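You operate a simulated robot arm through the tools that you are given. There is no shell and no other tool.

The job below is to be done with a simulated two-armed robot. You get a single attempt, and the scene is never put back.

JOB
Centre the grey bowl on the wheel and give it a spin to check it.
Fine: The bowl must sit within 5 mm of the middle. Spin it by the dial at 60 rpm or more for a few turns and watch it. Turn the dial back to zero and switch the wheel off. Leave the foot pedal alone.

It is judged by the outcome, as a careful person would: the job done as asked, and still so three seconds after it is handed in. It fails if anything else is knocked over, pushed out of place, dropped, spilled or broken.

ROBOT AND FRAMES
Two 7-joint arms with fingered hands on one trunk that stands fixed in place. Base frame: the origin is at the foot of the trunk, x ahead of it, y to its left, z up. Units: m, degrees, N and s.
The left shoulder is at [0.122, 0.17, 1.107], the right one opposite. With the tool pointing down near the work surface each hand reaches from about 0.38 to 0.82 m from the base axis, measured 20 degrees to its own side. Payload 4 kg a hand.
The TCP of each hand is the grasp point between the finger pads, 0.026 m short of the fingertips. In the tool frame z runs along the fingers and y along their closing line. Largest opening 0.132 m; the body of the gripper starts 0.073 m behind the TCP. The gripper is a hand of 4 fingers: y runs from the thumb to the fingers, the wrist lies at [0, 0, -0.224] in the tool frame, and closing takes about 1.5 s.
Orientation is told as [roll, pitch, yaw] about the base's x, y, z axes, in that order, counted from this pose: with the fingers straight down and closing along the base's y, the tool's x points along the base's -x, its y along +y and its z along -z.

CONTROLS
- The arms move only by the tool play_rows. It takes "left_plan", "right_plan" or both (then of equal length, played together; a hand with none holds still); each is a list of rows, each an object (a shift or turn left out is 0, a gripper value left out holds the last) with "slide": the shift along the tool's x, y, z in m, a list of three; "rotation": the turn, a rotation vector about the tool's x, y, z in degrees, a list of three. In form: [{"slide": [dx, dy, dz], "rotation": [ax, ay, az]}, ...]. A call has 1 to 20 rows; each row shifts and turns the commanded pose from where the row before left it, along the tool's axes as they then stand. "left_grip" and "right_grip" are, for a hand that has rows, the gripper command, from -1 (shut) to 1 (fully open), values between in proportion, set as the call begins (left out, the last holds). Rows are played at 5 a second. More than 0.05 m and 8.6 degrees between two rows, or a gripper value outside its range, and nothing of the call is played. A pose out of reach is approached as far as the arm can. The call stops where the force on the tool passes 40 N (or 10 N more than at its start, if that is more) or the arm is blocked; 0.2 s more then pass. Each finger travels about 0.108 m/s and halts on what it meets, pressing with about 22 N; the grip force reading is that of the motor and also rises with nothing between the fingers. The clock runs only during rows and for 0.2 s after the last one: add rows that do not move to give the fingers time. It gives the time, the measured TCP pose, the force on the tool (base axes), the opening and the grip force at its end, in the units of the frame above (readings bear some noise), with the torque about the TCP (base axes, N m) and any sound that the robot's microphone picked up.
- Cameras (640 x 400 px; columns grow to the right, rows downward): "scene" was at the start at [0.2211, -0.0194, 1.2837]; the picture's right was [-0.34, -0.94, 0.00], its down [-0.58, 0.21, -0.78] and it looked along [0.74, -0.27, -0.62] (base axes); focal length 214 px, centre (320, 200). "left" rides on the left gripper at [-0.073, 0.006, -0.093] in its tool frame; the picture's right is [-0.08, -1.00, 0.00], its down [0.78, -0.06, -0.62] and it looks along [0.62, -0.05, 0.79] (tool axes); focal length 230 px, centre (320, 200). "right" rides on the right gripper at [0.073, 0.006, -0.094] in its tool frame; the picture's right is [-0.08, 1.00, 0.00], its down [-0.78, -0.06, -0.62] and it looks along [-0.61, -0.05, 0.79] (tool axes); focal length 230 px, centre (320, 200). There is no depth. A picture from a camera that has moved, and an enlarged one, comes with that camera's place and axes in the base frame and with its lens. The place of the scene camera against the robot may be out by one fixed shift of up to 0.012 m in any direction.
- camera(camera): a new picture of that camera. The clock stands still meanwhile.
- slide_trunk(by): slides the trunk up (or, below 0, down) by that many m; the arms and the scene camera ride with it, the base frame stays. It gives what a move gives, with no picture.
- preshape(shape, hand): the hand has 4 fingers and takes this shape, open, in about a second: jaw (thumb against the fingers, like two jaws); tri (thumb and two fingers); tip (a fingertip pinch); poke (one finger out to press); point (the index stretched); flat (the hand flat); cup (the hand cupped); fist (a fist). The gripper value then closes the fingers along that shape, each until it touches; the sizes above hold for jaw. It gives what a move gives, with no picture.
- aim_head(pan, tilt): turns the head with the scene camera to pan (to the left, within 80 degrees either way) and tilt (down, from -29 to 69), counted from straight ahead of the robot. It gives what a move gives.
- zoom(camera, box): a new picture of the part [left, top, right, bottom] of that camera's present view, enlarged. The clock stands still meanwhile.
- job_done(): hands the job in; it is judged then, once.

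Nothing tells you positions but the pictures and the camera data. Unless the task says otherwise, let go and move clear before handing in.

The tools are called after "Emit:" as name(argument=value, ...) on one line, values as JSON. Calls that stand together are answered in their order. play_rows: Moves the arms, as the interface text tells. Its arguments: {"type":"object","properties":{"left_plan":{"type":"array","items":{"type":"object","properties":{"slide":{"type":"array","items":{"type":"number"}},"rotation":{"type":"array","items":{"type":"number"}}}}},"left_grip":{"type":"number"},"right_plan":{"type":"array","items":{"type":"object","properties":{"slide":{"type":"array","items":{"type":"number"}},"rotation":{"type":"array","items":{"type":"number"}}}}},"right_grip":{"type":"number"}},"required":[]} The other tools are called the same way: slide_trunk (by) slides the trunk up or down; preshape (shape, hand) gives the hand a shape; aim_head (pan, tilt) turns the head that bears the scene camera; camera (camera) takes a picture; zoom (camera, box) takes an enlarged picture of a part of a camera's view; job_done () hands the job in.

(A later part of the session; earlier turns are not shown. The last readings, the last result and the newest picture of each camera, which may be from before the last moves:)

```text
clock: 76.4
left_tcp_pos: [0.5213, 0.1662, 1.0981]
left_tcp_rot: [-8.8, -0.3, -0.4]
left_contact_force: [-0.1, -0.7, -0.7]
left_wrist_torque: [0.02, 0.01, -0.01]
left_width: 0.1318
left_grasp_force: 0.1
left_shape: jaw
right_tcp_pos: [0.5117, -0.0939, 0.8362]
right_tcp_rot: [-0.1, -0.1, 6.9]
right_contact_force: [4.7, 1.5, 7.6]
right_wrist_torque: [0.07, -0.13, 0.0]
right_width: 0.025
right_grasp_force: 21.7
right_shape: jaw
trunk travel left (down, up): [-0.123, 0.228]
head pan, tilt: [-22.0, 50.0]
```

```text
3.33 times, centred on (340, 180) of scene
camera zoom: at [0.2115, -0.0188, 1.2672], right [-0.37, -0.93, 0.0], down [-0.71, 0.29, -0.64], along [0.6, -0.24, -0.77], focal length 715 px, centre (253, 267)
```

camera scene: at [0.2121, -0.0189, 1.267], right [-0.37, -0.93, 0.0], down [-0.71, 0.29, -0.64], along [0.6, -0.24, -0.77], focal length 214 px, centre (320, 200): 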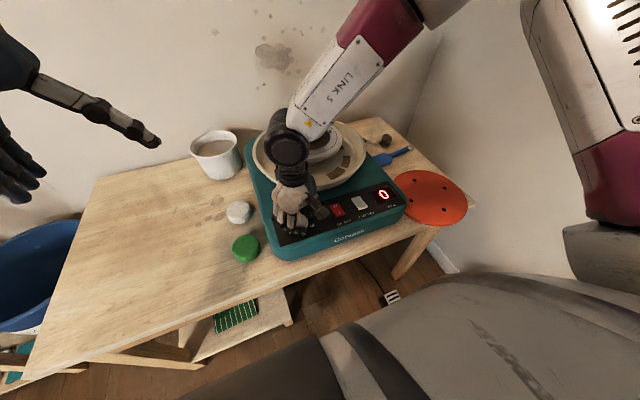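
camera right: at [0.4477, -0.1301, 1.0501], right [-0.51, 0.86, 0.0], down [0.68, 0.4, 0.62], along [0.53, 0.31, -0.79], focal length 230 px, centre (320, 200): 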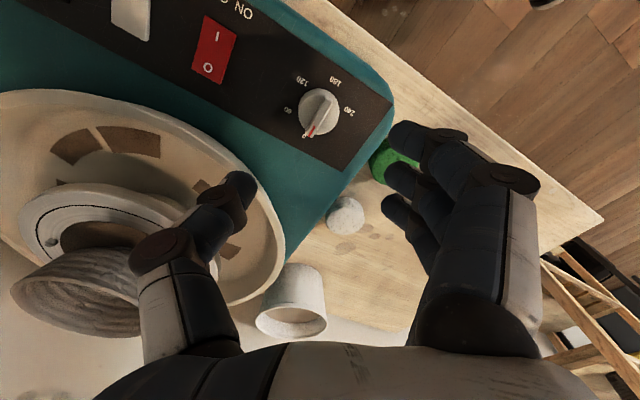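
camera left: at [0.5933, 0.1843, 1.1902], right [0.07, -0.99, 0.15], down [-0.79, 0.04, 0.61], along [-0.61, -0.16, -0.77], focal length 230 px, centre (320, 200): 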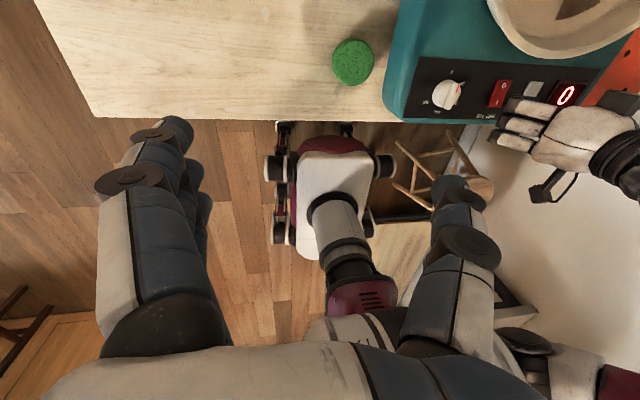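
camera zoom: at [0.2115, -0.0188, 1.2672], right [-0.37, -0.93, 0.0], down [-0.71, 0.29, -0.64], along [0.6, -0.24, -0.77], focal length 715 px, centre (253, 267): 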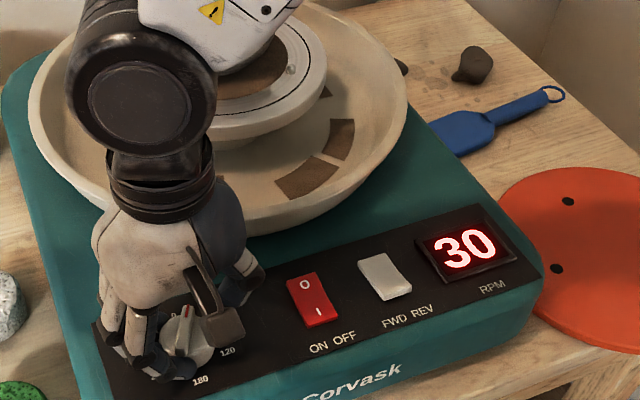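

The wheel now spins, showing 30 rpm at about 28°, so there was just a dead zone. I'll keep turning toward about 75 rpm.

Emit:
play_rows(right_plan=[{"rotation": [0, 0, 4]}, {"rotation": [0, 0, 4]}, {"rotation": [0, 0, 4]}, {"rotation": [0, 0, 4]}, {"rotation": [0, 0, 4]}, {"rotation": [0, 0, 0]}, {"rotation": [0, 0, 0]}])

Emit:
zoom(camera="scene", box=[250, 120, 430, 240])

Emit:
zoom(camera="right", box=[160, 80, 460, 260])

```text
clock: 78.0
left_tcp_pos: [0.5215, 0.1641, 1.0983]
left_tcp_rot: [-8.8, -0.3, -0.4]
left_contact_force: [-0.3, -0.1, 0.1]
left_wrist_torque: [-0.01, 0.05, 0.02]
left_width: 0.1322
left_grasp_force: 0.0
left_shape: jaw
right_tcp_pos: [0.5119, -0.0935, 0.8356]
right_tcp_rot: [0.1, 0.0, -13.2]
right_contact_force: [10.2, -2.5, 1.3]
right_wrist_torque: [-0.03, -0.28, 0.0]
right_width: 0.0248
right_grasp_force: 22.3
right_shape: jaw
trunk travel left (down, up): [-0.123, 0.228]
head pan, tilt: [-22.0, 50.0]
```

```text
3.33 times, centred on (340, 180) of scene
camera zoom: at [0.2125, -0.0191, 1.2669], right [-0.37, -0.93, 0.0], down [-0.71, 0.29, -0.64], along [0.6, -0.24, -0.77], focal length 715 px, centre (253, 267)
```

zoom: 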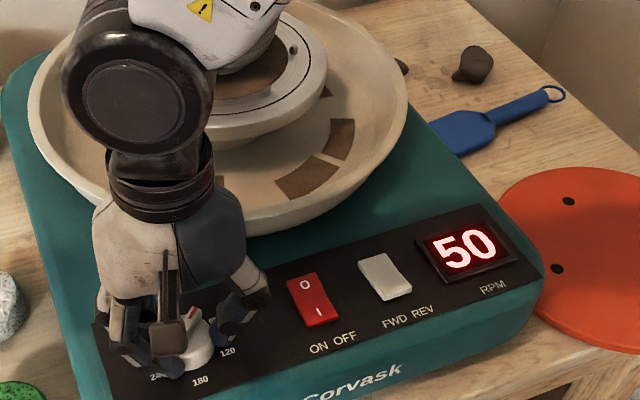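

```text
2.13 times, centred on (310, 170) of right
camera zoom: at [0.4421, -0.0706, 0.93], right [0.3, 0.95, 0.0], down [0.75, -0.24, 0.62], along [0.59, -0.19, -0.79], focal length 491 px, centre (341, 264)
```

zoom: 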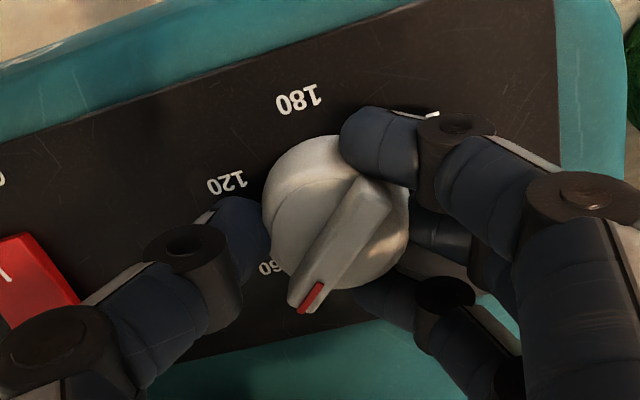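

50 rpm at 48°, with the knob following the hand without slipping. I'll turn 25° more to reach about 75 rpm.

Emit:
play_rows(right_plan=[{"rotation": [0, 0, 4]}, {"rotation": [0, 0, 4]}, {"rotation": [0, 0, 4]}, {"rotation": [0, 0, 4]}, {"rotation": [0, 0, 4]}, {"rotation": [0, 0, 4]}, {"rotation": [0, 0, 2]}, {"rotation": [0, 0, 0]}, {"rotation": [0, 0, 0]}, {"rotation": [0, 0, 0]}])

Emit:
zoom(camera="scene", box=[250, 120, 430, 240])

Emit:
zoom(camera="right", box=[160, 80, 460, 260])

Emit:
camera(camera="left")

```text
clock: 80.2
left_tcp_pos: [0.523, 0.1644, 1.0982]
left_tcp_rot: [-8.9, -0.3, -0.4]
left_contact_force: [0.7, -0.8, -0.7]
left_wrist_torque: [0.0, 0.02, 0.01]
left_width: 0.1322
left_grasp_force: 0.1
left_shape: jaw
right_tcp_pos: [0.5123, -0.0934, 0.8364]
right_tcp_rot: [0.0, 0.0, -39.2]
right_contact_force: [18.3, -8.1, 12.2]
right_wrist_torque: [-0.16, -0.62, 0.03]
right_width: 0.025
right_grasp_force: 21.8
right_shape: jaw
trunk travel left (down, up): [-0.123, 0.228]
head pan, tilt: [-22.0, 50.0]
```

```text
3.33 times, centred on (340, 180) of scene
camera zoom: at [0.2124, -0.0195, 1.267], right [-0.37, -0.93, 0.0], down [-0.71, 0.29, -0.64], along [0.6, -0.24, -0.77], focal length 715 px, centre (253, 267)
```

zoom: 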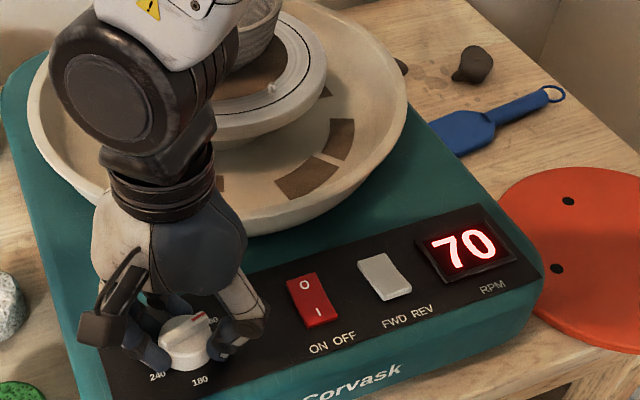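

```text
2.13 times, centred on (310, 170) of right
camera zoom: at [0.4588, -0.043, 0.9297], right [0.69, 0.72, 0.0], down [0.57, -0.54, 0.62], along [0.45, -0.42, -0.79], focal length 491 px, centre (341, 264)
```

zoom: 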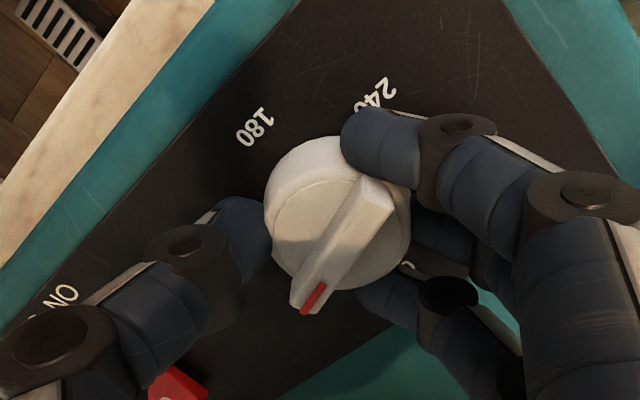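

```text
taken
camera left: at [0.5941, 0.1837, 1.19], right [0.07, -0.99, 0.15], down [-0.79, 0.04, 0.61], along [-0.61, -0.16, -0.77], focal length 230 px, centre (320, 200)
```

left: 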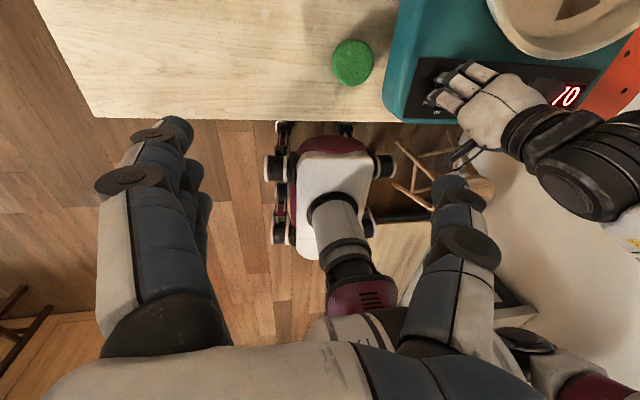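

It reads 70 rpm, above the required 60, and it is steady. The side load on the knob has grown to about 20 N, so I'll stop here, release the knob so it stays set, and lift the hand to watch the bowl spin.

Emit:
play_rows(right_plan=[{"slide": [0, 0, 0]}, {"slide": [0, 0, 0]}, {"slide": [0, 0, 0]}, {"slide": [0, 0, 0]}], right_grip=0.0)

Emit:
play_rows(right_plan=[{"slide": [0, 0, -0.02]}, {"slide": [0, 0, -0.03]}, {"slide": [0, 0, -0.04]}, {"slide": [0, 0, -0.04]}, {"slide": [0, 0, -0.04], "rotation": [0, 0, -7.8]}, {"slide": [0, 0, -0.04], "rotation": [0, 0, -7.8]}, {"slide": [0, 0, -0.04], "rotation": [0, 0, -7.8]}, {"rotation": [0, 0, -7.8]}, {"rotation": [0, 0, -7.8]}, {"slide": [0, 0, 0]}])

Emit:
camera(camera="right")

Emit:
zoom(camera="scene", box=[250, 100, 430, 240])

```text
clock: 81.2
left_tcp_pos: [0.521, 0.1649, 1.0999]
left_tcp_rot: [-8.8, -0.3, -0.4]
left_contact_force: [-0.3, 0.3, -0.1]
left_wrist_torque: [-0.02, 0.04, -0.03]
left_width: 0.132
left_grasp_force: 0.0
left_shape: jaw
right_tcp_pos: [0.5112, -0.0951, 0.835]
right_tcp_rot: [-0.1, 0.0, -39.0]
right_contact_force: [0.4, -1.3, 0.1]
right_wrist_torque: [-0.02, 0.0, 0.04]
right_width: 0.0654
right_grasp_force: 0.0
right_shape: jaw
trunk travel left (down, up): [-0.123, 0.228]
head pan, tilt: [-22.0, 50.0]
```

```text
clock: 83.4
left_tcp_pos: [0.5206, 0.1652, 1.0996]
left_tcp_rot: [-8.8, -0.5, -0.4]
left_contact_force: [-0.2, 0.8, 1.7]
left_wrist_torque: [-0.02, 0.0, 0.0]
left_width: 0.132
left_grasp_force: 0.1
left_shape: jaw
right_tcp_pos: [0.5114, -0.0924, 1.0879]
right_tcp_rot: [0.1, 0.0, 0.0]
right_contact_force: [0.0, 0.0, 1.0]
right_wrist_torque: [0.0, 0.02, -0.01]
right_width: 0.0654
right_grasp_force: 0.0
right_shape: jaw
trunk travel left (down, up): [-0.123, 0.228]
head pan, tilt: [-22.0, 50.0]
```

```text
taken
camera right: at [0.4377, -0.0866, 1.1807], right [0.08, 1.0, 0.0], down [0.78, -0.06, 0.62], along [0.61, -0.05, -0.79], focal length 230 px, centre (320, 200)
```

right: 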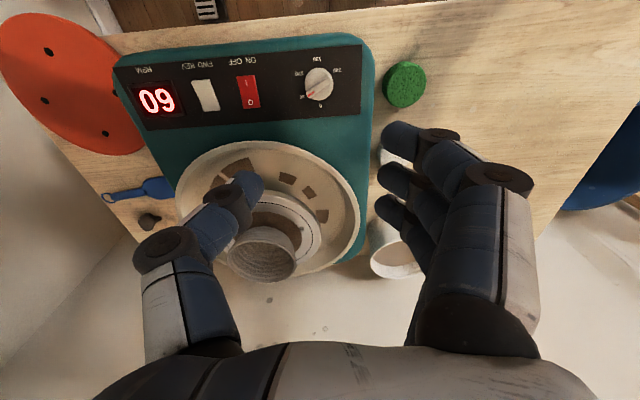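

```text
2.86 times, centred on (340, 170) of scene
camera zoom: at [0.2116, -0.0189, 1.2671], right [-0.37, -0.93, 0.0], down [-0.71, 0.29, -0.64], along [0.6, -0.24, -0.77], focal length 613 px, centre (263, 286)
```

zoom: 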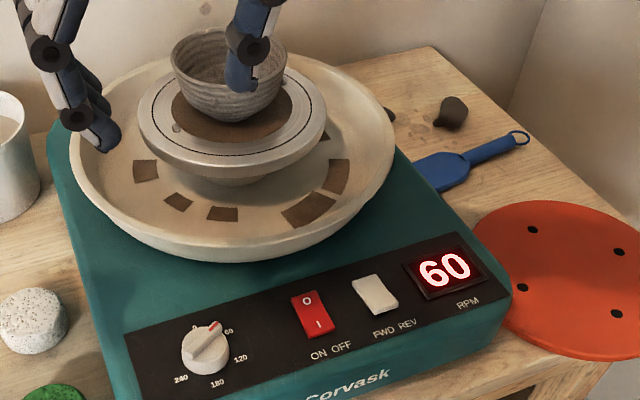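

The display now reads 60 (upside-down in the hand camera), as the knob relaxed slightly on release. I'll watch the bowl at this speed first, then add some margin. Moving the camera over the wheel for a clear view.

Emit:
play_rows(right_plan=[{"slide": [-0.03, -0.037, 0]}, {"slide": [-0.03, -0.037, 0]}, {"slide": [-0.03, -0.037, 0]}, {"slide": [0, 0, 0]}], right_grip=1)

Emit:
zoom(camera="right", box=[220, 100, 440, 240])

Emit:
zoom(camera="scene", box=[260, 110, 360, 200])

Emit:
play_rows(right_plan=[{"slide": [0, 0, 0]}])

Emit:
zoom(camera="right", box=[220, 100, 440, 240])

Emit:
zoom(camera="scene", box=[260, 110, 360, 200])

Emit:
play_rows(right_plan=[{"slide": [0, 0, 0]}, {"slide": [0, 0, 0]}])

Emit:
zoom(camera="right", box=[220, 100, 440, 240])

Emit:
zoom(camera="scene", box=[260, 110, 360, 200])

```text
clock: 84.4
left_tcp_pos: [0.5211, 0.1655, 1.0989]
left_tcp_rot: [-8.8, -0.3, -0.5]
left_contact_force: [-0.2, 0.1, 0.1]
left_wrist_torque: [-0.02, 0.01, 0.0]
left_width: 0.1321
left_grasp_force: 0.0
left_shape: jaw
right_tcp_pos: [0.6027, -0.2037, 1.0864]
right_tcp_rot: [-0.1, 0.0, -0.1]
right_contact_force: [0.3, 0.0, 0.6]
right_wrist_torque: [-0.02, -0.05, 0.02]
right_width: 0.1318
right_grasp_force: 0.1
right_shape: jaw
trunk travel left (down, up): [-0.123, 0.228]
head pan, tilt: [-22.0, 50.0]
```

```text
2.86 times, centred on (330, 170) of right
camera zoom: at [0.5279, -0.1972, 1.1795], right [0.08, 1.0, 0.0], down [0.78, -0.06, 0.62], along [0.62, -0.05, -0.79], focal length 657 px, centre (291, 286)
```

zoom: 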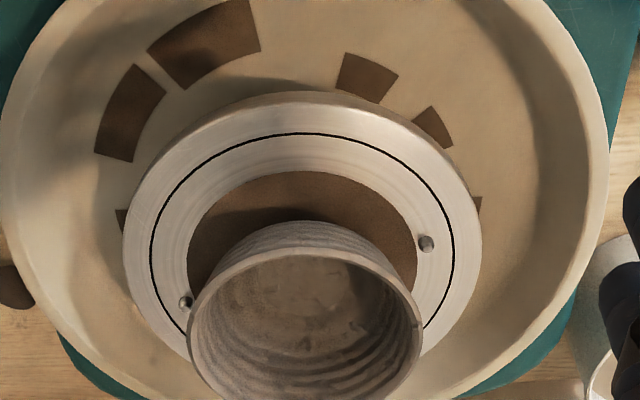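

```text
4.44 times, centred on (310, 155) of scene
camera zoom: at [0.2111, -0.0187, 1.2673], right [-0.37, -0.93, 0.0], down [-0.71, 0.29, -0.64], along [0.6, -0.24, -0.77], focal length 953 px, centre (364, 400)
```

zoom: 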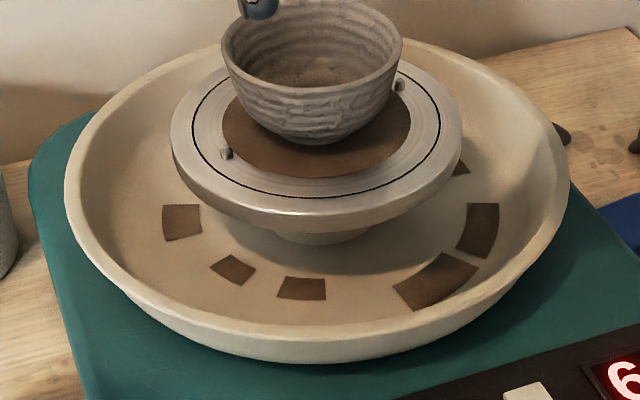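

```text
clock: 84.8
left_tcp_pos: [0.5208, 0.1645, 1.0998]
left_tcp_rot: [-8.8, -0.4, -0.4]
left_contact_force: [-0.4, 0.0, 0.3]
left_wrist_torque: [0.02, -0.01, 0.01]
left_width: 0.132
left_grasp_force: 0.1
left_shape: jaw
right_tcp_pos: [0.6019, -0.2032, 1.0857]
right_tcp_rot: [0.0, 0.1, -0.1]
right_contact_force: [0.3, 0.1, -0.8]
right_wrist_torque: [-0.03, -0.02, -0.01]
right_width: 0.132
right_grasp_force: 0.1
right_shape: jaw
trunk travel left (down, up): [-0.123, 0.228]
head pan, tilt: [-22.0, 50.0]
```

```text
2.86 times, centred on (330, 170) of right
camera zoom: at [0.528, -0.197, 1.1791], right [0.08, 1.0, 0.0], down [0.78, -0.06, 0.62], along [0.61, -0.05, -0.79], focal length 657 px, centre (291, 286)
```

zoom: 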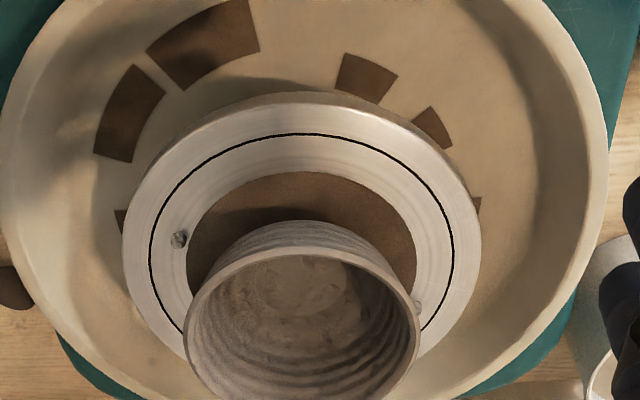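

```text
4.44 times, centred on (310, 155) of scene
camera zoom: at [0.2114, -0.0189, 1.2671], right [-0.37, -0.93, 0.0], down [-0.71, 0.29, -0.64], along [0.6, -0.24, -0.77], focal length 953 px, centre (364, 400)
```

zoom: 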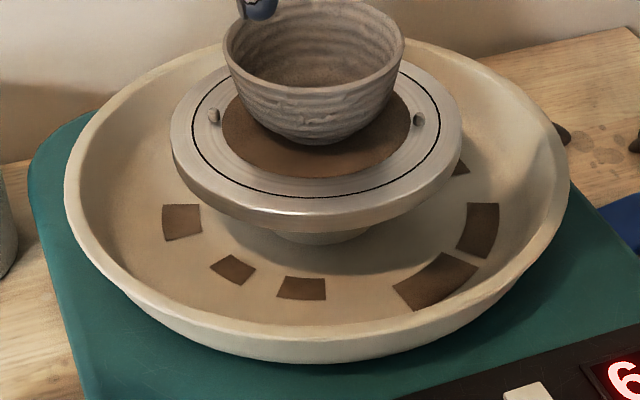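

```text
clock: 85.4
left_tcp_pos: [0.5202, 0.1661, 1.0985]
left_tcp_rot: [-8.9, -0.3, -0.5]
left_contact_force: [0.0, -0.4, -0.9]
left_wrist_torque: [0.0, 0.03, 0.0]
left_width: 0.1319
left_grasp_force: 0.1
left_shape: jaw
right_tcp_pos: [0.6019, -0.2033, 1.0856]
right_tcp_rot: [0.0, 0.0, 0.0]
right_contact_force: [0.0, 0.1, -0.6]
right_wrist_torque: [0.02, 0.01, 0.0]
right_width: 0.132
right_grasp_force: 0.1
right_shape: jaw
trunk travel left (down, up): [-0.123, 0.228]
head pan, tilt: [-22.0, 50.0]
```

```text
2.86 times, centred on (330, 170) of right
camera zoom: at [0.5281, -0.197, 1.179], right [0.08, 1.0, 0.0], down [0.78, -0.06, 0.62], along [0.61, -0.05, -0.79], focal length 657 px, centre (291, 286)
```

zoom: 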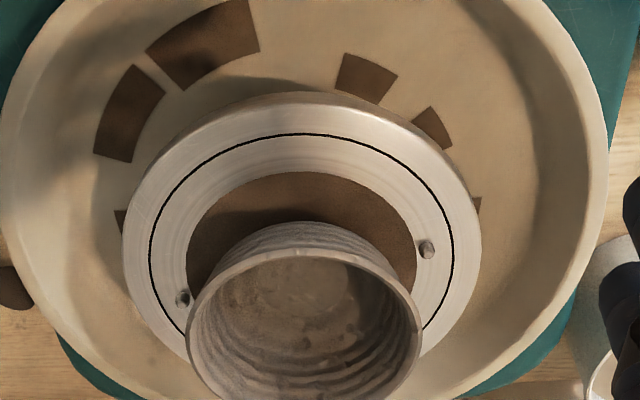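

```text
4.44 times, centred on (310, 155) of scene
camera zoom: at [0.2116, -0.019, 1.2671], right [-0.37, -0.93, 0.0], down [-0.71, 0.29, -0.64], along [0.6, -0.24, -0.77], focal length 953 px, centre (364, 400)
```

zoom: 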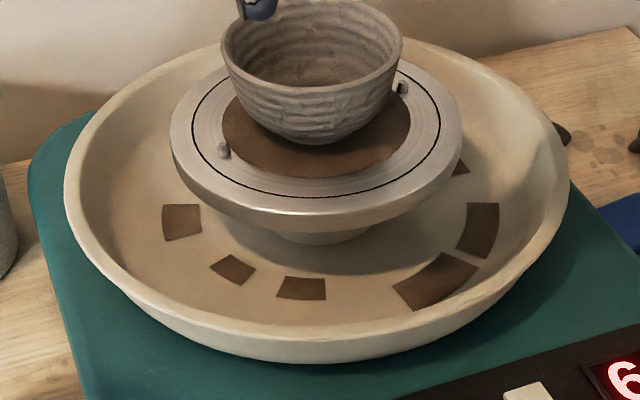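

The bowl runs true: its rim shifts only about 3 px (±0.7 mm) between opposite phases. Since the display sits right at 60, I'll re-grip the knob and turn it up a bit so the speed is safely above 60.

Emit:
play_rows(right_plan=[{"slide": [0.0304, 0.036, 0]}, {"slide": [0.0304, 0.036, 0]}, {"slide": [0.0304, 0.0358, 0]}, {"rotation": [0, 0, 7]}, {"rotation": [0, 0, 7]}, {"rotation": [0, 0, 6]}, {"slide": [0, 0, 0.04]}, {"slide": [0, 0, 0.04]}, {"slide": [0, 0, 0.04]}, {"slide": [0, 0, 0.03]}, {"slide": [0, 0, 0]}], right_grip=0.1)

Emit:
camera(camera="right")

Emit:
zoom(camera="scene", box=[250, 120, 430, 240])

```text
clock: 87.8
left_tcp_pos: [0.5212, 0.1644, 1.0994]
left_tcp_rot: [-8.9, -0.4, -0.5]
left_contact_force: [0.2, -0.7, -0.3]
left_wrist_torque: [-0.02, -0.01, 0.02]
left_width: 0.132
left_grasp_force: 0.0
left_shape: jaw
right_tcp_pos: [0.5094, -0.0977, 0.9371]
right_tcp_rot: [-0.1, 0.0, -20.0]
right_contact_force: [0.1, 0.7, -0.4]
right_wrist_torque: [0.02, -0.02, 0.01]
right_width: 0.0733
right_grasp_force: 0.0
right_shape: jaw
trunk travel left (down, up): [-0.123, 0.228]
head pan, tilt: [-22.0, 50.0]
```

```text
taken
camera right: at [0.4414, -0.0666, 1.031], right [0.42, 0.91, 0.0], down [0.72, -0.33, 0.62], along [0.56, -0.26, -0.79], focal length 230 px, centre (320, 200)
```

right: 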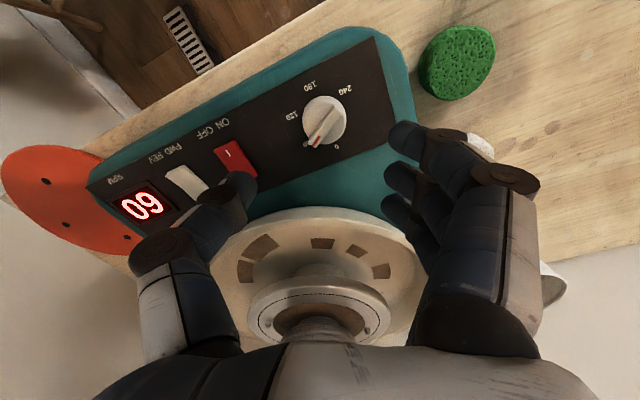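

```text
3.33 times, centred on (340, 180) of scene
camera zoom: at [0.2113, -0.019, 1.2672], right [-0.37, -0.93, 0.0], down [-0.71, 0.29, -0.64], along [0.6, -0.24, -0.77], focal length 715 px, centre (253, 267)
```

zoom: 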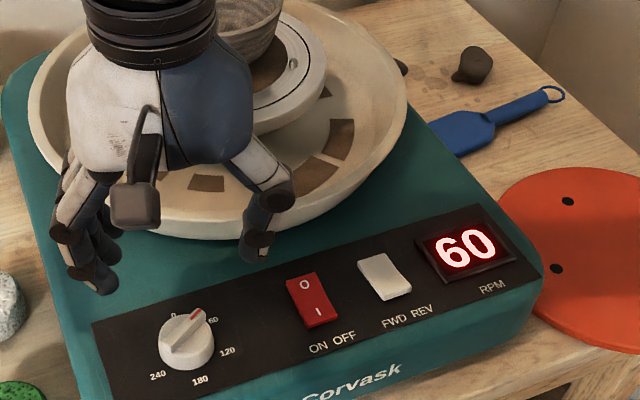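

Emit:
zoom(camera="right", box=[270, 70, 390, 150])

```text
5.00 times, centred on (330, 110) of right
camera zoom: at [0.4414, -0.0666, 1.031], right [0.42, 0.91, 0.0], down [0.72, -0.33, 0.62], along [0.56, -0.26, -0.79], focal length 1150 px, centre (270, 650)
```

zoom: 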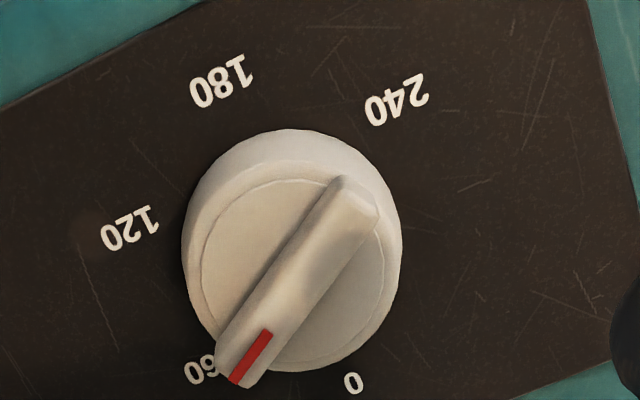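

The knob axis measures (0.5106, -0.0937), pointer near 56–60°. I'll correct the hand by a few mm, descend and re-grip.

Emit:
play_rows(right_plan=[{"slide": [-0.001, 0.0041, 0.02]}, {"slide": [0, 0, 0.03]}, {"slide": [0, 0, 0.03]}, {"slide": [0, 0, 0.011]}, {"slide": [0, 0, 0]}])

Emit:
play_rows(right_plan=[{"slide": [0, 0, 0]}, {"slide": [0, 0, 0]}, {"slide": [0, 0, 0.004]}, {"slide": [0, 0, 0.005]}, {"slide": [0, 0, 0]}], right_grip=-0.25)

Emit:
zoom(camera="right", box=[160, 80, 460, 260])

```text
clock: 89.0
left_tcp_pos: [0.5206, 0.1659, 1.0993]
left_tcp_rot: [-8.9, -0.3, -0.4]
left_contact_force: [0.5, 0.1, 0.1]
left_wrist_torque: [-0.02, 0.0, 0.03]
left_width: 0.1319
left_grasp_force: 0.1
left_shape: jaw
right_tcp_pos: [0.5127, -0.0935, 0.8462]
right_tcp_rot: [0.0, 0.0, -20.0]
right_contact_force: [-0.7, -0.5, 0.3]
right_wrist_torque: [0.03, -0.03, -0.01]
right_width: 0.0732
right_grasp_force: 0.1
right_shape: jaw
trunk travel left (down, up): [-0.123, 0.228]
head pan, tilt: [-22.0, 50.0]
```

```text
clock: 90.2
left_tcp_pos: [0.5216, 0.1652, 1.0992]
left_tcp_rot: [-8.8, -0.4, -0.4]
left_contact_force: [0.1, 0.3, -0.1]
left_wrist_torque: [0.0, -0.04, -0.02]
left_width: 0.132
left_grasp_force: 0.0
left_shape: jaw
right_tcp_pos: [0.512, -0.0919, 0.8366]
right_tcp_rot: [0.0, 0.0, -20.1]
right_contact_force: [0.7, 0.6, 0.0]
right_wrist_torque: [0.01, 0.01, 0.0]
right_width: 0.0503
right_grasp_force: 0.0
right_shape: jaw
trunk travel left (down, up): [-0.123, 0.228]
head pan, tilt: [-22.0, 50.0]
```

```text
2.13 times, centred on (310, 170) of right
camera zoom: at [0.445, -0.0614, 0.9312], right [0.42, 0.91, 0.0], down [0.72, -0.33, 0.62], along [0.56, -0.26, -0.79], focal length 491 px, centre (341, 264)
```

zoom: 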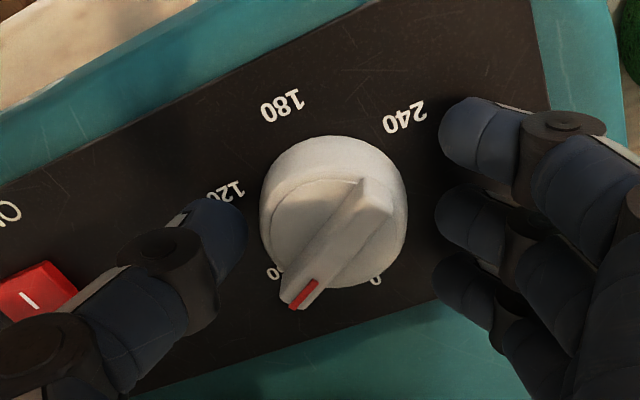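

Emit:
play_rows(right_plan=[{"slide": [0.001, -0.0018, 0]}, {"slide": [0, 0, 0]}])

Emit:
play_rows(right_plan=[{"slide": [0, 0, 0]}, {"slide": [0, 0, 0]}, {"slide": [0, 0, 0]}, {"slide": [0, 0, 0]}, {"slide": [0, 0, 0]}], right_grip=-0.7)

Emit:
play_rows(right_plan=[{"rotation": [0, 0, 4]}, {"rotation": [0, 0, 4]}, {"rotation": [0, 0, 4]}, {"rotation": [0, 0, 4]}, {"rotation": [0, 0, 4]}, {"rotation": [0, 0, 4]}, {"rotation": [0, 0, 0]}, {"rotation": [0, 0, 0]}, {"rotation": [0, 0, 0]}])

Emit:
zoom(camera="scene", box=[250, 120, 430, 240])

Emit:
zoom(camera="right", box=[160, 80, 460, 260])

```text
clock: 90.8
left_tcp_pos: [0.5213, 0.1652, 1.0994]
left_tcp_rot: [-8.7, -0.4, -0.3]
left_contact_force: [0.0, 0.6, 0.2]
left_wrist_torque: [0.04, 0.02, 0.01]
left_width: 0.132
left_grasp_force: 0.0
left_shape: jaw
right_tcp_pos: [0.5104, -0.0943, 0.8382]
right_tcp_rot: [0.0, 0.0, -20.1]
right_contact_force: [-0.8, 0.1, 0.7]
right_wrist_torque: [-0.02, -0.01, 0.01]
right_width: 0.0501
right_grasp_force: 0.0
right_shape: jaw
trunk travel left (down, up): [-0.123, 0.228]
head pan, tilt: [-22.0, 50.0]
```

```text
clock: 92.0
left_tcp_pos: [0.5201, 0.1659, 1.0977]
left_tcp_rot: [-8.9, -0.5, -0.4]
left_contact_force: [0.0, -0.6, -0.4]
left_wrist_torque: [-0.02, 0.03, 0.01]
left_width: 0.1321
left_grasp_force: 0.1
left_shape: jaw
right_tcp_pos: [0.5116, -0.094, 0.8367]
right_tcp_rot: [0.1, 0.0, -20.1]
right_contact_force: [-1.5, -0.5, -1.3]
right_wrist_torque: [0.0, 0.03, 0.0]
right_width: 0.0245
right_grasp_force: 21.9
right_shape: jaw
trunk travel left (down, up): [-0.123, 0.228]
head pan, tilt: [-22.0, 50.0]
```

```text
clock: 94.0
left_tcp_pos: [0.5201, 0.1662, 1.0992]
left_tcp_rot: [-8.8, -0.5, -0.3]
left_contact_force: [0.4, -0.5, 0.1]
left_wrist_torque: [0.01, -0.03, 0.04]
left_width: 0.1319
left_grasp_force: 0.0
left_shape: jaw
right_tcp_pos: [0.5116, -0.0935, 0.8372]
right_tcp_rot: [0.0, -0.2, -44.1]
right_contact_force: [0.5, 1.5, 9.6]
right_wrist_torque: [0.1, 0.01, 0.01]
right_width: 0.0246
right_grasp_force: 21.7
right_shape: jaw
trunk travel left (down, up): [-0.123, 0.228]
head pan, tilt: [-22.0, 50.0]
```

```text
3.33 times, centred on (340, 180) of scene
camera zoom: at [0.211, -0.0186, 1.2673], right [-0.37, -0.93, 0.0], down [-0.71, 0.29, -0.64], along [0.6, -0.24, -0.77], focal length 715 px, centre (253, 267)
```

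zoom: 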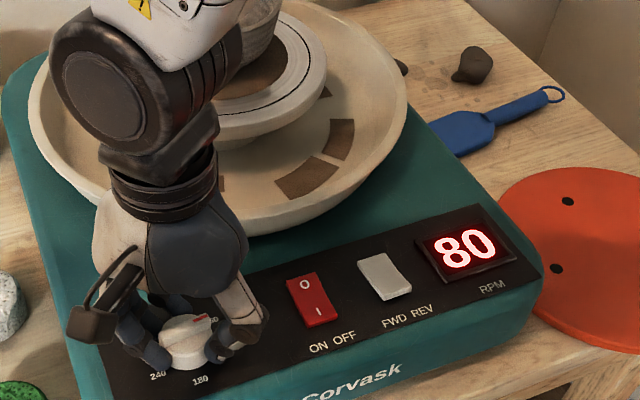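

```text
2.13 times, centred on (310, 170) of right
camera zoom: at [0.4619, -0.0385, 0.9306], right [0.75, 0.66, 0.0], down [0.52, -0.59, 0.62], along [0.41, -0.46, -0.79], focal length 491 px, centre (341, 264)
```

zoom: 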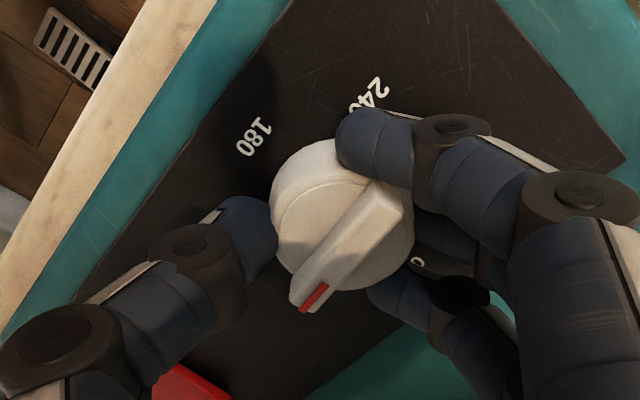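

It reads 80 rpm with almost no side load. I'll hold it there for several turns and watch the bowl.

Emit:
play_rows(right_plan=[{"slide": [0, 0, 0]}, {"slide": [0, 0, 0]}, {"slide": [0, 0, 0]}, {"slide": [0, 0, 0]}, {"slide": [0, 0, 0]}, {"slide": [0, 0, 0]}, {"slide": [0, 0, 0]}, {"slide": [0, 0, 0]}, {"slide": [0, 0, 0]}, {"slide": [0, 0, 0]}, {"slide": [0, 0, 0]}, {"slide": [0, 0, 0]}, {"slide": [0, 0, 0]}, {"slide": [0, 0, 0]}, {"slide": [0, 0, 0]}])

Emit:
zoom(camera="scene", box=[270, 100, 420, 220])

Emit:
play_rows(right_plan=[{"slide": [0, 0, 0]}])

Emit:
zoom(camera="scene", box=[270, 100, 420, 220])

Emit:
play_rows(right_plan=[{"slide": [0, 0, 0]}, {"slide": [0, 0, 0]}, {"slide": [0, 0, 0]}, {"slide": [0, 0, 0]}])

Emit:
zoom(camera="scene", box=[270, 100, 420, 220])

```text
clock: 97.2
left_tcp_pos: [0.5199, 0.1663, 1.0991]
left_tcp_rot: [-8.8, -0.4, -0.4]
left_contact_force: [0.0, 1.1, -0.6]
left_wrist_torque: [0.0, 0.0, 0.03]
left_width: 0.1322
left_grasp_force: 0.1
left_shape: jaw
right_tcp_pos: [0.5095, -0.0955, 0.8356]
right_tcp_rot: [0.0, 0.0, -44.1]
right_contact_force: [2.2, 2.1, 11.4]
right_wrist_torque: [0.1, -0.1, -0.02]
right_width: 0.0245
right_grasp_force: 21.9
right_shape: jaw
trunk travel left (down, up): [-0.123, 0.228]
head pan, tilt: [-22.0, 50.0]
```

```text
3.33 times, centred on (345, 160) of scene
camera zoom: at [0.211, -0.0186, 1.2672], right [-0.37, -0.93, 0.0], down [-0.71, 0.29, -0.64], along [0.6, -0.24, -0.77], focal length 715 px, centre (237, 333)
```

zoom: 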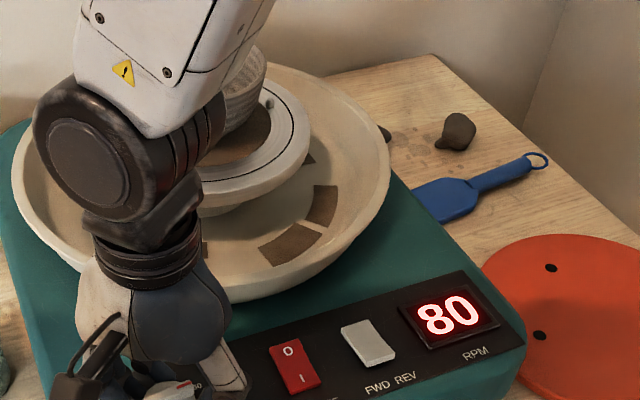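

```text
clock: 97.6
left_tcp_pos: [0.52, 0.1653, 1.0993]
left_tcp_rot: [-8.8, -0.4, -0.4]
left_contact_force: [0.0, 0.3, 0.4]
left_wrist_torque: [0.02, -0.02, -0.01]
left_width: 0.1318
left_grasp_force: 0.0
left_shape: jaw
right_tcp_pos: [0.511, -0.0941, 0.8371]
right_tcp_rot: [0.1, -0.1, -44.0]
right_contact_force: [2.1, 1.5, 11.5]
right_wrist_torque: [0.08, -0.08, 0.01]
right_width: 0.0247
right_grasp_force: 22.8
right_shape: jaw
trunk travel left (down, up): [-0.123, 0.228]
head pan, tilt: [-22.0, 50.0]
```

```text
3.33 times, centred on (345, 160) of scene
camera zoom: at [0.211, -0.0186, 1.2672], right [-0.37, -0.93, 0.0], down [-0.71, 0.29, -0.64], along [0.6, -0.24, -0.77], focal length 715 px, centre (237, 333)
```

zoom: 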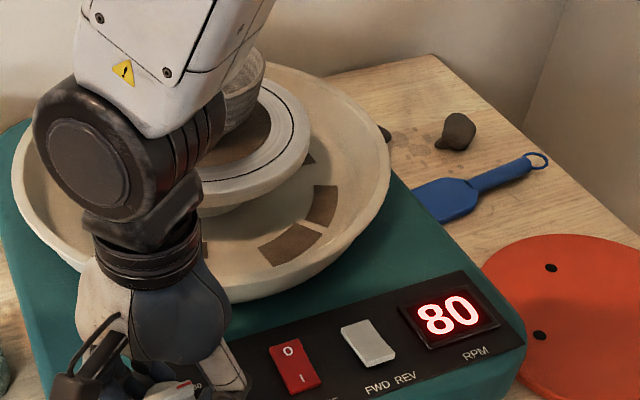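

```text
clock: 98.6
left_tcp_pos: [0.521, 0.1653, 1.099]
left_tcp_rot: [-8.8, -0.4, -0.4]
left_contact_force: [0.4, 0.1, -0.3]
left_wrist_torque: [-0.02, 0.0, 0.0]
left_width: 0.1321
left_grasp_force: 0.0
left_shape: jaw
right_tcp_pos: [0.5116, -0.0943, 0.8373]
right_tcp_rot: [0.1, -0.1, -44.1]
right_contact_force: [2.5, 1.5, 11.7]
right_wrist_torque: [0.09, -0.08, -0.02]
right_width: 0.0248
right_grasp_force: 21.9
right_shape: jaw
trunk travel left (down, up): [-0.123, 0.228]
head pan, tilt: [-22.0, 50.0]
```

```text
3.33 times, centred on (345, 160) of scene
camera zoom: at [0.211, -0.0186, 1.2672], right [-0.37, -0.93, 0.0], down [-0.71, 0.29, -0.64], along [0.6, -0.24, -0.77], focal length 715 px, centre (237, 333)
```

zoom: 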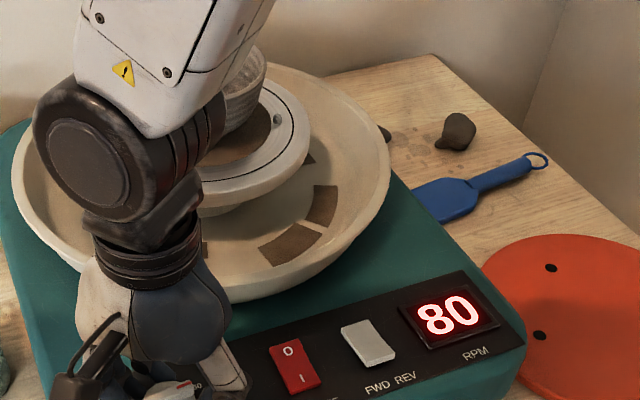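

Several turns at 80 rpm, and the bowl edge stays put in every frame. Now I'll turn the dial back down toward zero.

Emit:
play_rows(right_plan=[{"rotation": [0, 0, -4]}, {"rotation": [0, 0, -4]}, {"rotation": [0, 0, -4]}, {"rotation": [0, 0, -4]}, {"rotation": [0, 0, -4]}, {"rotation": [0, 0, -4]}, {"rotation": [0, 0, -4]}, {"rotation": [0, 0, -4]}, {"rotation": [0, 0, -4]}, {"rotation": [0, 0, -4]}, {"rotation": [0, 0, 0]}])

Emit:
zoom(camera="scene", box=[250, 120, 430, 240])

Emit:
play_rows(right_plan=[{"rotation": [0, 0, -4]}, {"rotation": [0, 0, -4]}, {"rotation": [0, 0, -4]}, {"rotation": [0, 0, -4]}, {"rotation": [0, 0, -4]}, {"rotation": [0, 0, -4]}, {"rotation": [0, 0, -4]}, {"rotation": [0, 0, -4]}, {"rotation": [0, 0, -4]}, {"rotation": [0, 0, -2]}, {"rotation": [0, 0, 0]}])

Emit:
zoom(camera="right", box=[160, 80, 460, 260])

Emit:
zoom(camera="scene", box=[250, 120, 430, 240])

```text
clock: 101.0
left_tcp_pos: [0.5211, 0.1649, 1.0999]
left_tcp_rot: [-8.9, -0.4, -0.4]
left_contact_force: [0.2, 0.8, -0.3]
left_wrist_torque: [0.0, 0.0, -0.02]
left_width: 0.132
left_grasp_force: 0.0
left_shape: jaw
right_tcp_pos: [0.5105, -0.0954, 0.8373]
right_tcp_rot: [0.0, 0.0, -4.0]
right_contact_force: [3.1, -5.4, 16.7]
right_wrist_torque: [-0.11, -0.09, 0.04]
right_width: 0.0253
right_grasp_force: 21.7
right_shape: jaw
trunk travel left (down, up): [-0.123, 0.228]
head pan, tilt: [-22.0, 50.0]
```

```text
3.33 times, centred on (340, 180) of scene
camera zoom: at [0.2107, -0.0192, 1.2673], right [-0.37, -0.93, 0.0], down [-0.71, 0.29, -0.64], along [0.6, -0.24, -0.77], focal length 715 px, centre (253, 267)
```

zoom: 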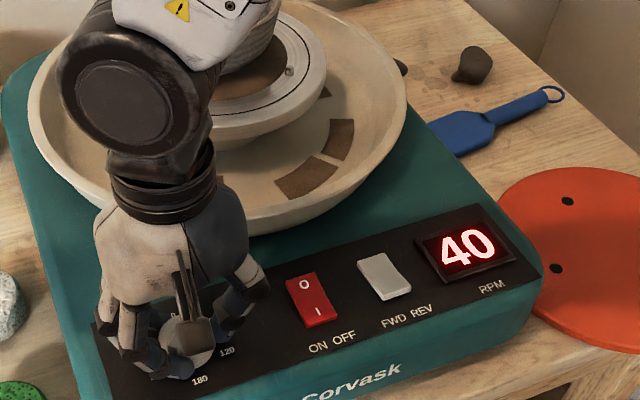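

```text
clock: 103.4
left_tcp_pos: [0.5207, 0.1647, 1.1001]
left_tcp_rot: [-8.8, -0.4, -0.4]
left_contact_force: [0.7, -0.6, -0.4]
left_wrist_torque: [-0.01, -0.02, 0.0]
left_width: 0.1319
left_grasp_force: 0.0
left_shape: jaw
right_tcp_pos: [0.5106, -0.0956, 0.8373]
right_tcp_rot: [0.0, -0.1, 33.9]
right_contact_force: [-0.4, -8.3, 10.2]
right_wrist_torque: [-0.21, -0.02, -0.02]
right_width: 0.0253
right_grasp_force: 22.1
right_shape: jaw
trunk travel left (down, up): [-0.123, 0.228]
head pan, tilt: [-22.0, 50.0]
```

```text
2.13 times, centred on (310, 170) of right
camera zoom: at [0.4462, -0.1305, 0.9301], right [-0.49, 0.87, 0.0], down [0.68, 0.39, 0.62], along [0.54, 0.3, -0.79], focal length 491 px, centre (341, 264)
```

zoom: 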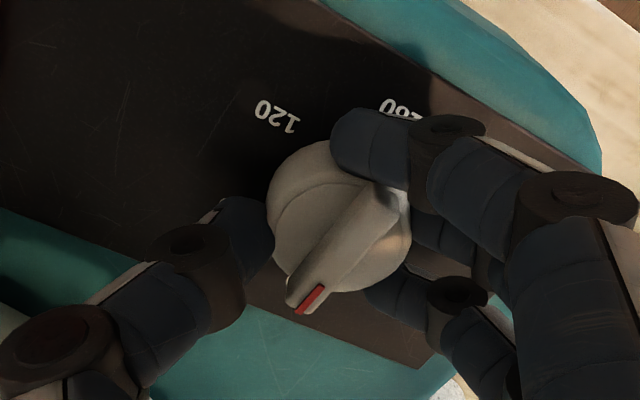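

```text
3.33 times, centred on (340, 180) of scene
camera zoom: at [0.2108, -0.0197, 1.2672], right [-0.37, -0.93, 0.0], down [-0.71, 0.29, -0.64], along [0.6, -0.24, -0.77], focal length 715 px, centre (253, 267)
```

zoom: 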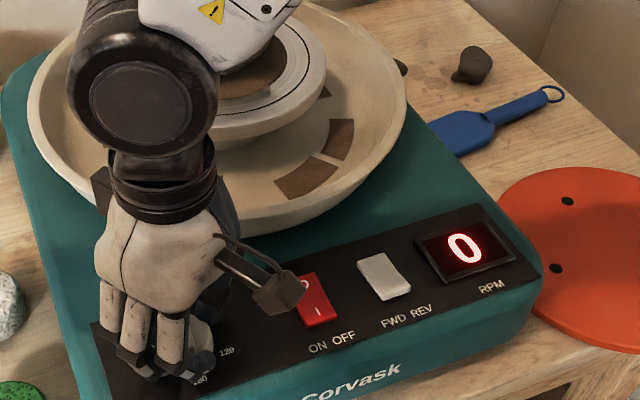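

The display reads 0. The pointer looks a few degrees short of where it began, so I'll turn 4° further back, release, and inspect.

Emit:
play_rows(right_plan=[{"rotation": [0, 0, -2]}, {"rotation": [0, 0, -2]}, {"rotation": [0, 0, 0]}])

Emit:
play_rows(right_plan=[{"slide": [0, 0, 0]}, {"slide": [0, 0, 0]}, {"slide": [0, 0, 0]}, {"slide": [0, 0, 0]}], right_grip=0.0)

Emit:
play_rows(right_plan=[{"slide": [0, 0, -0.02]}, {"slide": [0, 0, -0.03]}, {"slide": [0, 0, -0.04]}, {"slide": [0, 0, -0.03]}, {"rotation": [0, 0, 7.6]}, {"rotation": [0, 0, 7.6]}, {"rotation": [0, 0, 7.6]}, {"rotation": [0, 0, 7.6]}, {"rotation": [0, 0, 7.6]}, {"slide": [0, 0, 0]}])

Emit:
zoom(camera="right", box=[240, 50, 400, 150])

Emit:
zoom(camera="scene", box=[250, 120, 430, 240])

```text
clock: 104.2
left_tcp_pos: [0.521, 0.1656, 1.1004]
left_tcp_rot: [-8.8, -0.4, -0.4]
left_contact_force: [0.6, 0.2, 0.5]
left_wrist_torque: [-0.01, -0.03, 0.01]
left_width: 0.1321
left_grasp_force: 0.0
left_shape: jaw
right_tcp_pos: [0.5111, -0.0949, 0.8375]
right_tcp_rot: [-0.1, -0.1, 37.8]
right_contact_force: [0.7, -10.4, 14.5]
right_wrist_torque: [-0.29, -0.03, -0.01]
right_width: 0.0258
right_grasp_force: 21.9
right_shape: jaw
trunk travel left (down, up): [-0.123, 0.228]
head pan, tilt: [-22.0, 50.0]
```

```text
clock: 105.2
left_tcp_pos: [0.5208, 0.1658, 1.0986]
left_tcp_rot: [-8.7, -0.5, -0.4]
left_contact_force: [0.1, 0.2, -0.6]
left_wrist_torque: [0.02, -0.01, -0.04]
left_width: 0.1319
left_grasp_force: 0.1
left_shape: jaw
right_tcp_pos: [0.5105, -0.0937, 0.835]
right_tcp_rot: [-0.1, 0.0, 37.9]
right_contact_force: [-0.1, 0.3, -0.4]
right_wrist_torque: [-0.02, -0.04, 0.0]
right_width: 0.0649
right_grasp_force: 0.1
right_shape: jaw
trunk travel left (down, up): [-0.123, 0.228]
head pan, tilt: [-22.0, 50.0]
```

```text
clock: 107.4
left_tcp_pos: [0.5215, 0.1657, 1.1005]
left_tcp_rot: [-8.8, -0.4, -0.4]
left_contact_force: [-0.7, 0.6, 0.6]
left_wrist_torque: [0.01, 0.01, -0.02]
left_width: 0.1318
left_grasp_force: 0.1
left_shape: jaw
right_tcp_pos: [0.5105, -0.0937, 0.9569]
right_tcp_rot: [0.0, 0.0, -0.3]
right_contact_force: [-0.4, -0.5, 0.3]
right_wrist_torque: [-0.01, 0.0, 0.02]
right_width: 0.0652
right_grasp_force: 0.0
right_shape: jaw
trunk travel left (down, up): [-0.123, 0.228]
head pan, tilt: [-22.0, 50.0]
```

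```text
4.00 times, centred on (320, 100) of right
camera zoom: at [0.4375, -0.0876, 1.0506], right [0.08, 1.0, 0.0], down [0.78, -0.06, 0.62], along [0.61, -0.05, -0.79], focal length 920 px, centre (320, 600)
```

zoom: 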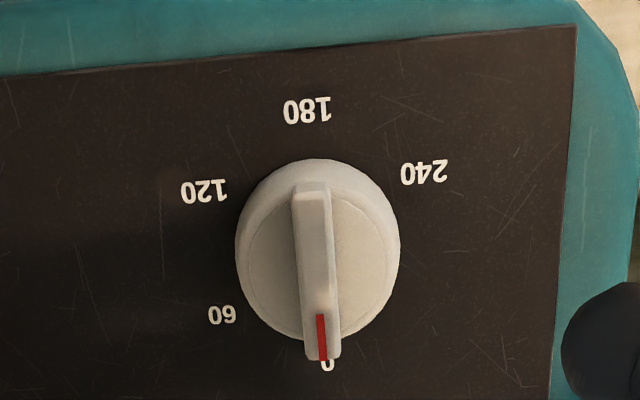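

```text
3.33 times, centred on (340, 180) of scene
camera zoom: at [0.2117, -0.019, 1.267], right [-0.37, -0.93, 0.0], down [-0.71, 0.29, -0.64], along [0.6, -0.24, -0.77], focal length 715 px, centre (253, 267)
```

zoom: 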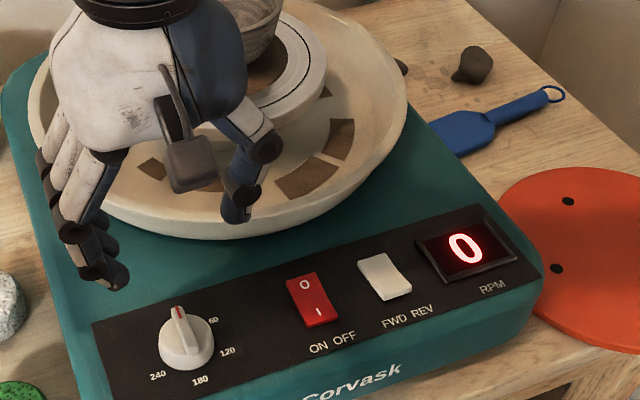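

The pointer is back at 0 and the display shows 0. Next I'll press the O end of the red rocker, at about (0.526, -0.1985), with the poke shape. I'll yaw the hand +40° to keep the curled fingers away from the pan rim.

Emit:
play_rows(right_plan=[{"slide": [-0.0052, -0.035, 0]}, {"slide": [-0.0052, -0.035, 0]}, {"slide": [-0.0051, -0.0348, 0]}, {"slide": [0, 0, 0]}], right_grip=1)

Emit:
zoom(camera="right", box=[220, 40, 420, 165])

Emit:
preshape(shape="poke", hand="right")

Emit:
play_rows(right_plan=[{"rotation": [0, 0, -8]}, {"rotation": [0, 0, -8]}, {"rotation": [0, 0, -8]}, {"rotation": [0, 0, -8]}, {"rotation": [0, 0, -8]}, {"slide": [0, 0, 0]}])

Emit:
camera(camera="right")

Emit:
zoom(camera="scene", box=[270, 100, 430, 240])

```text
clock: 108.4
left_tcp_pos: [0.5204, 0.164, 1.0992]
left_tcp_rot: [-8.7, -0.4, -0.4]
left_contact_force: [0.0, -0.5, 0.0]
left_wrist_torque: [-0.02, 0.02, 0.01]
left_width: 0.1318
left_grasp_force: 0.1
left_shape: jaw
right_tcp_pos: [0.5252, -0.2007, 0.9556]
right_tcp_rot: [-0.1, -0.1, -0.1]
right_contact_force: [-0.9, 0.3, 0.4]
right_wrist_torque: [0.01, -0.01, 0.02]
right_width: 0.1316
right_grasp_force: 0.1
right_shape: jaw
trunk travel left (down, up): [-0.123, 0.228]
head pan, tilt: [-22.0, 50.0]
```

```text
3.20 times, centred on (320, 102) of right
camera zoom: at [0.4519, -0.1936, 1.0498], right [0.08, 1.0, 0.0], down [0.78, -0.06, 0.62], along [0.61, -0.05, -0.79], focal length 736 px, centre (320, 512)
```

zoom: 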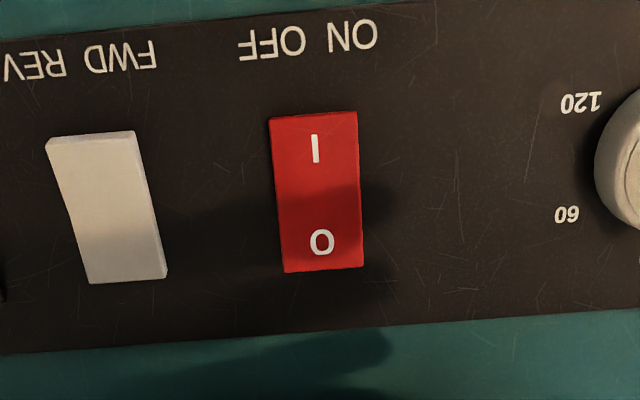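

```text
clock: 109.3
left_tcp_pos: [0.5203, 0.165, 1.0978]
left_tcp_rot: [-8.8, -0.5, -0.5]
left_contact_force: [-0.4, -0.5, 0.5]
left_wrist_torque: [-0.04, 0.0, -0.02]
left_width: 0.132
left_grasp_force: 0.1
left_shape: jaw
right_tcp_pos: [0.5257, -0.2006, 0.9562]
right_tcp_rot: [0.0, 0.1, -0.1]
right_contact_force: [-0.5, -0.5, -0.6]
right_wrist_torque: [0.01, 0.0, -0.02]
right_width: 0.0003
right_grasp_force: 0.0
right_shape: poke
trunk travel left (down, up): [-0.123, 0.228]
head pan, tilt: [-22.0, 50.0]
```

```text
clock: 110.7
left_tcp_pos: [0.5204, 0.1654, 1.0983]
left_tcp_rot: [-8.8, -0.4, -0.4]
left_contact_force: [-0.7, -1.1, -0.1]
left_wrist_torque: [-0.04, 0.01, 0.01]
left_width: 0.1321
left_grasp_force: 0.0
left_shape: jaw
right_tcp_pos: [0.5268, -0.1997, 0.9559]
right_tcp_rot: [0.0, 0.0, 40.0]
right_contact_force: [-1.1, 0.1, -0.6]
right_wrist_torque: [0.01, -0.03, 0.01]
right_width: 0.0001
right_grasp_force: 0.1
right_shape: poke
trunk travel left (down, up): [-0.123, 0.228]
head pan, tilt: [-22.0, 50.0]
```

```text
taken
camera right: at [0.4661, -0.2414, 1.0497], right [-0.58, 0.81, 0.0], down [0.64, 0.46, 0.62], along [0.5, 0.36, -0.79], focal length 230 px, centre (320, 200)
```

right: 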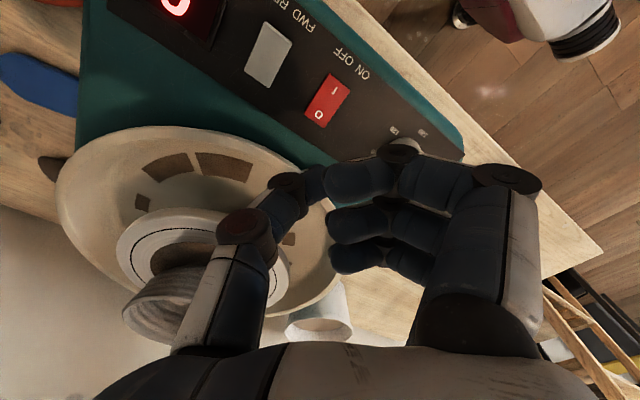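

```text
2.86 times, centred on (350, 170) of scene
camera zoom: at [0.2116, -0.0189, 1.2671], right [-0.37, -0.93, 0.0], down [-0.71, 0.29, -0.64], along [0.6, -0.24, -0.77], focal length 613 px, centre (234, 286)
```

zoom: 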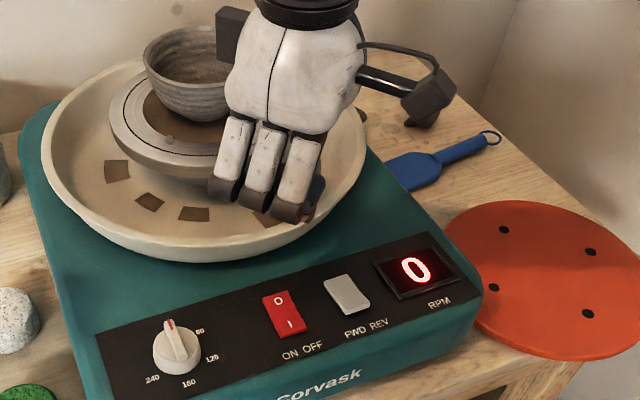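

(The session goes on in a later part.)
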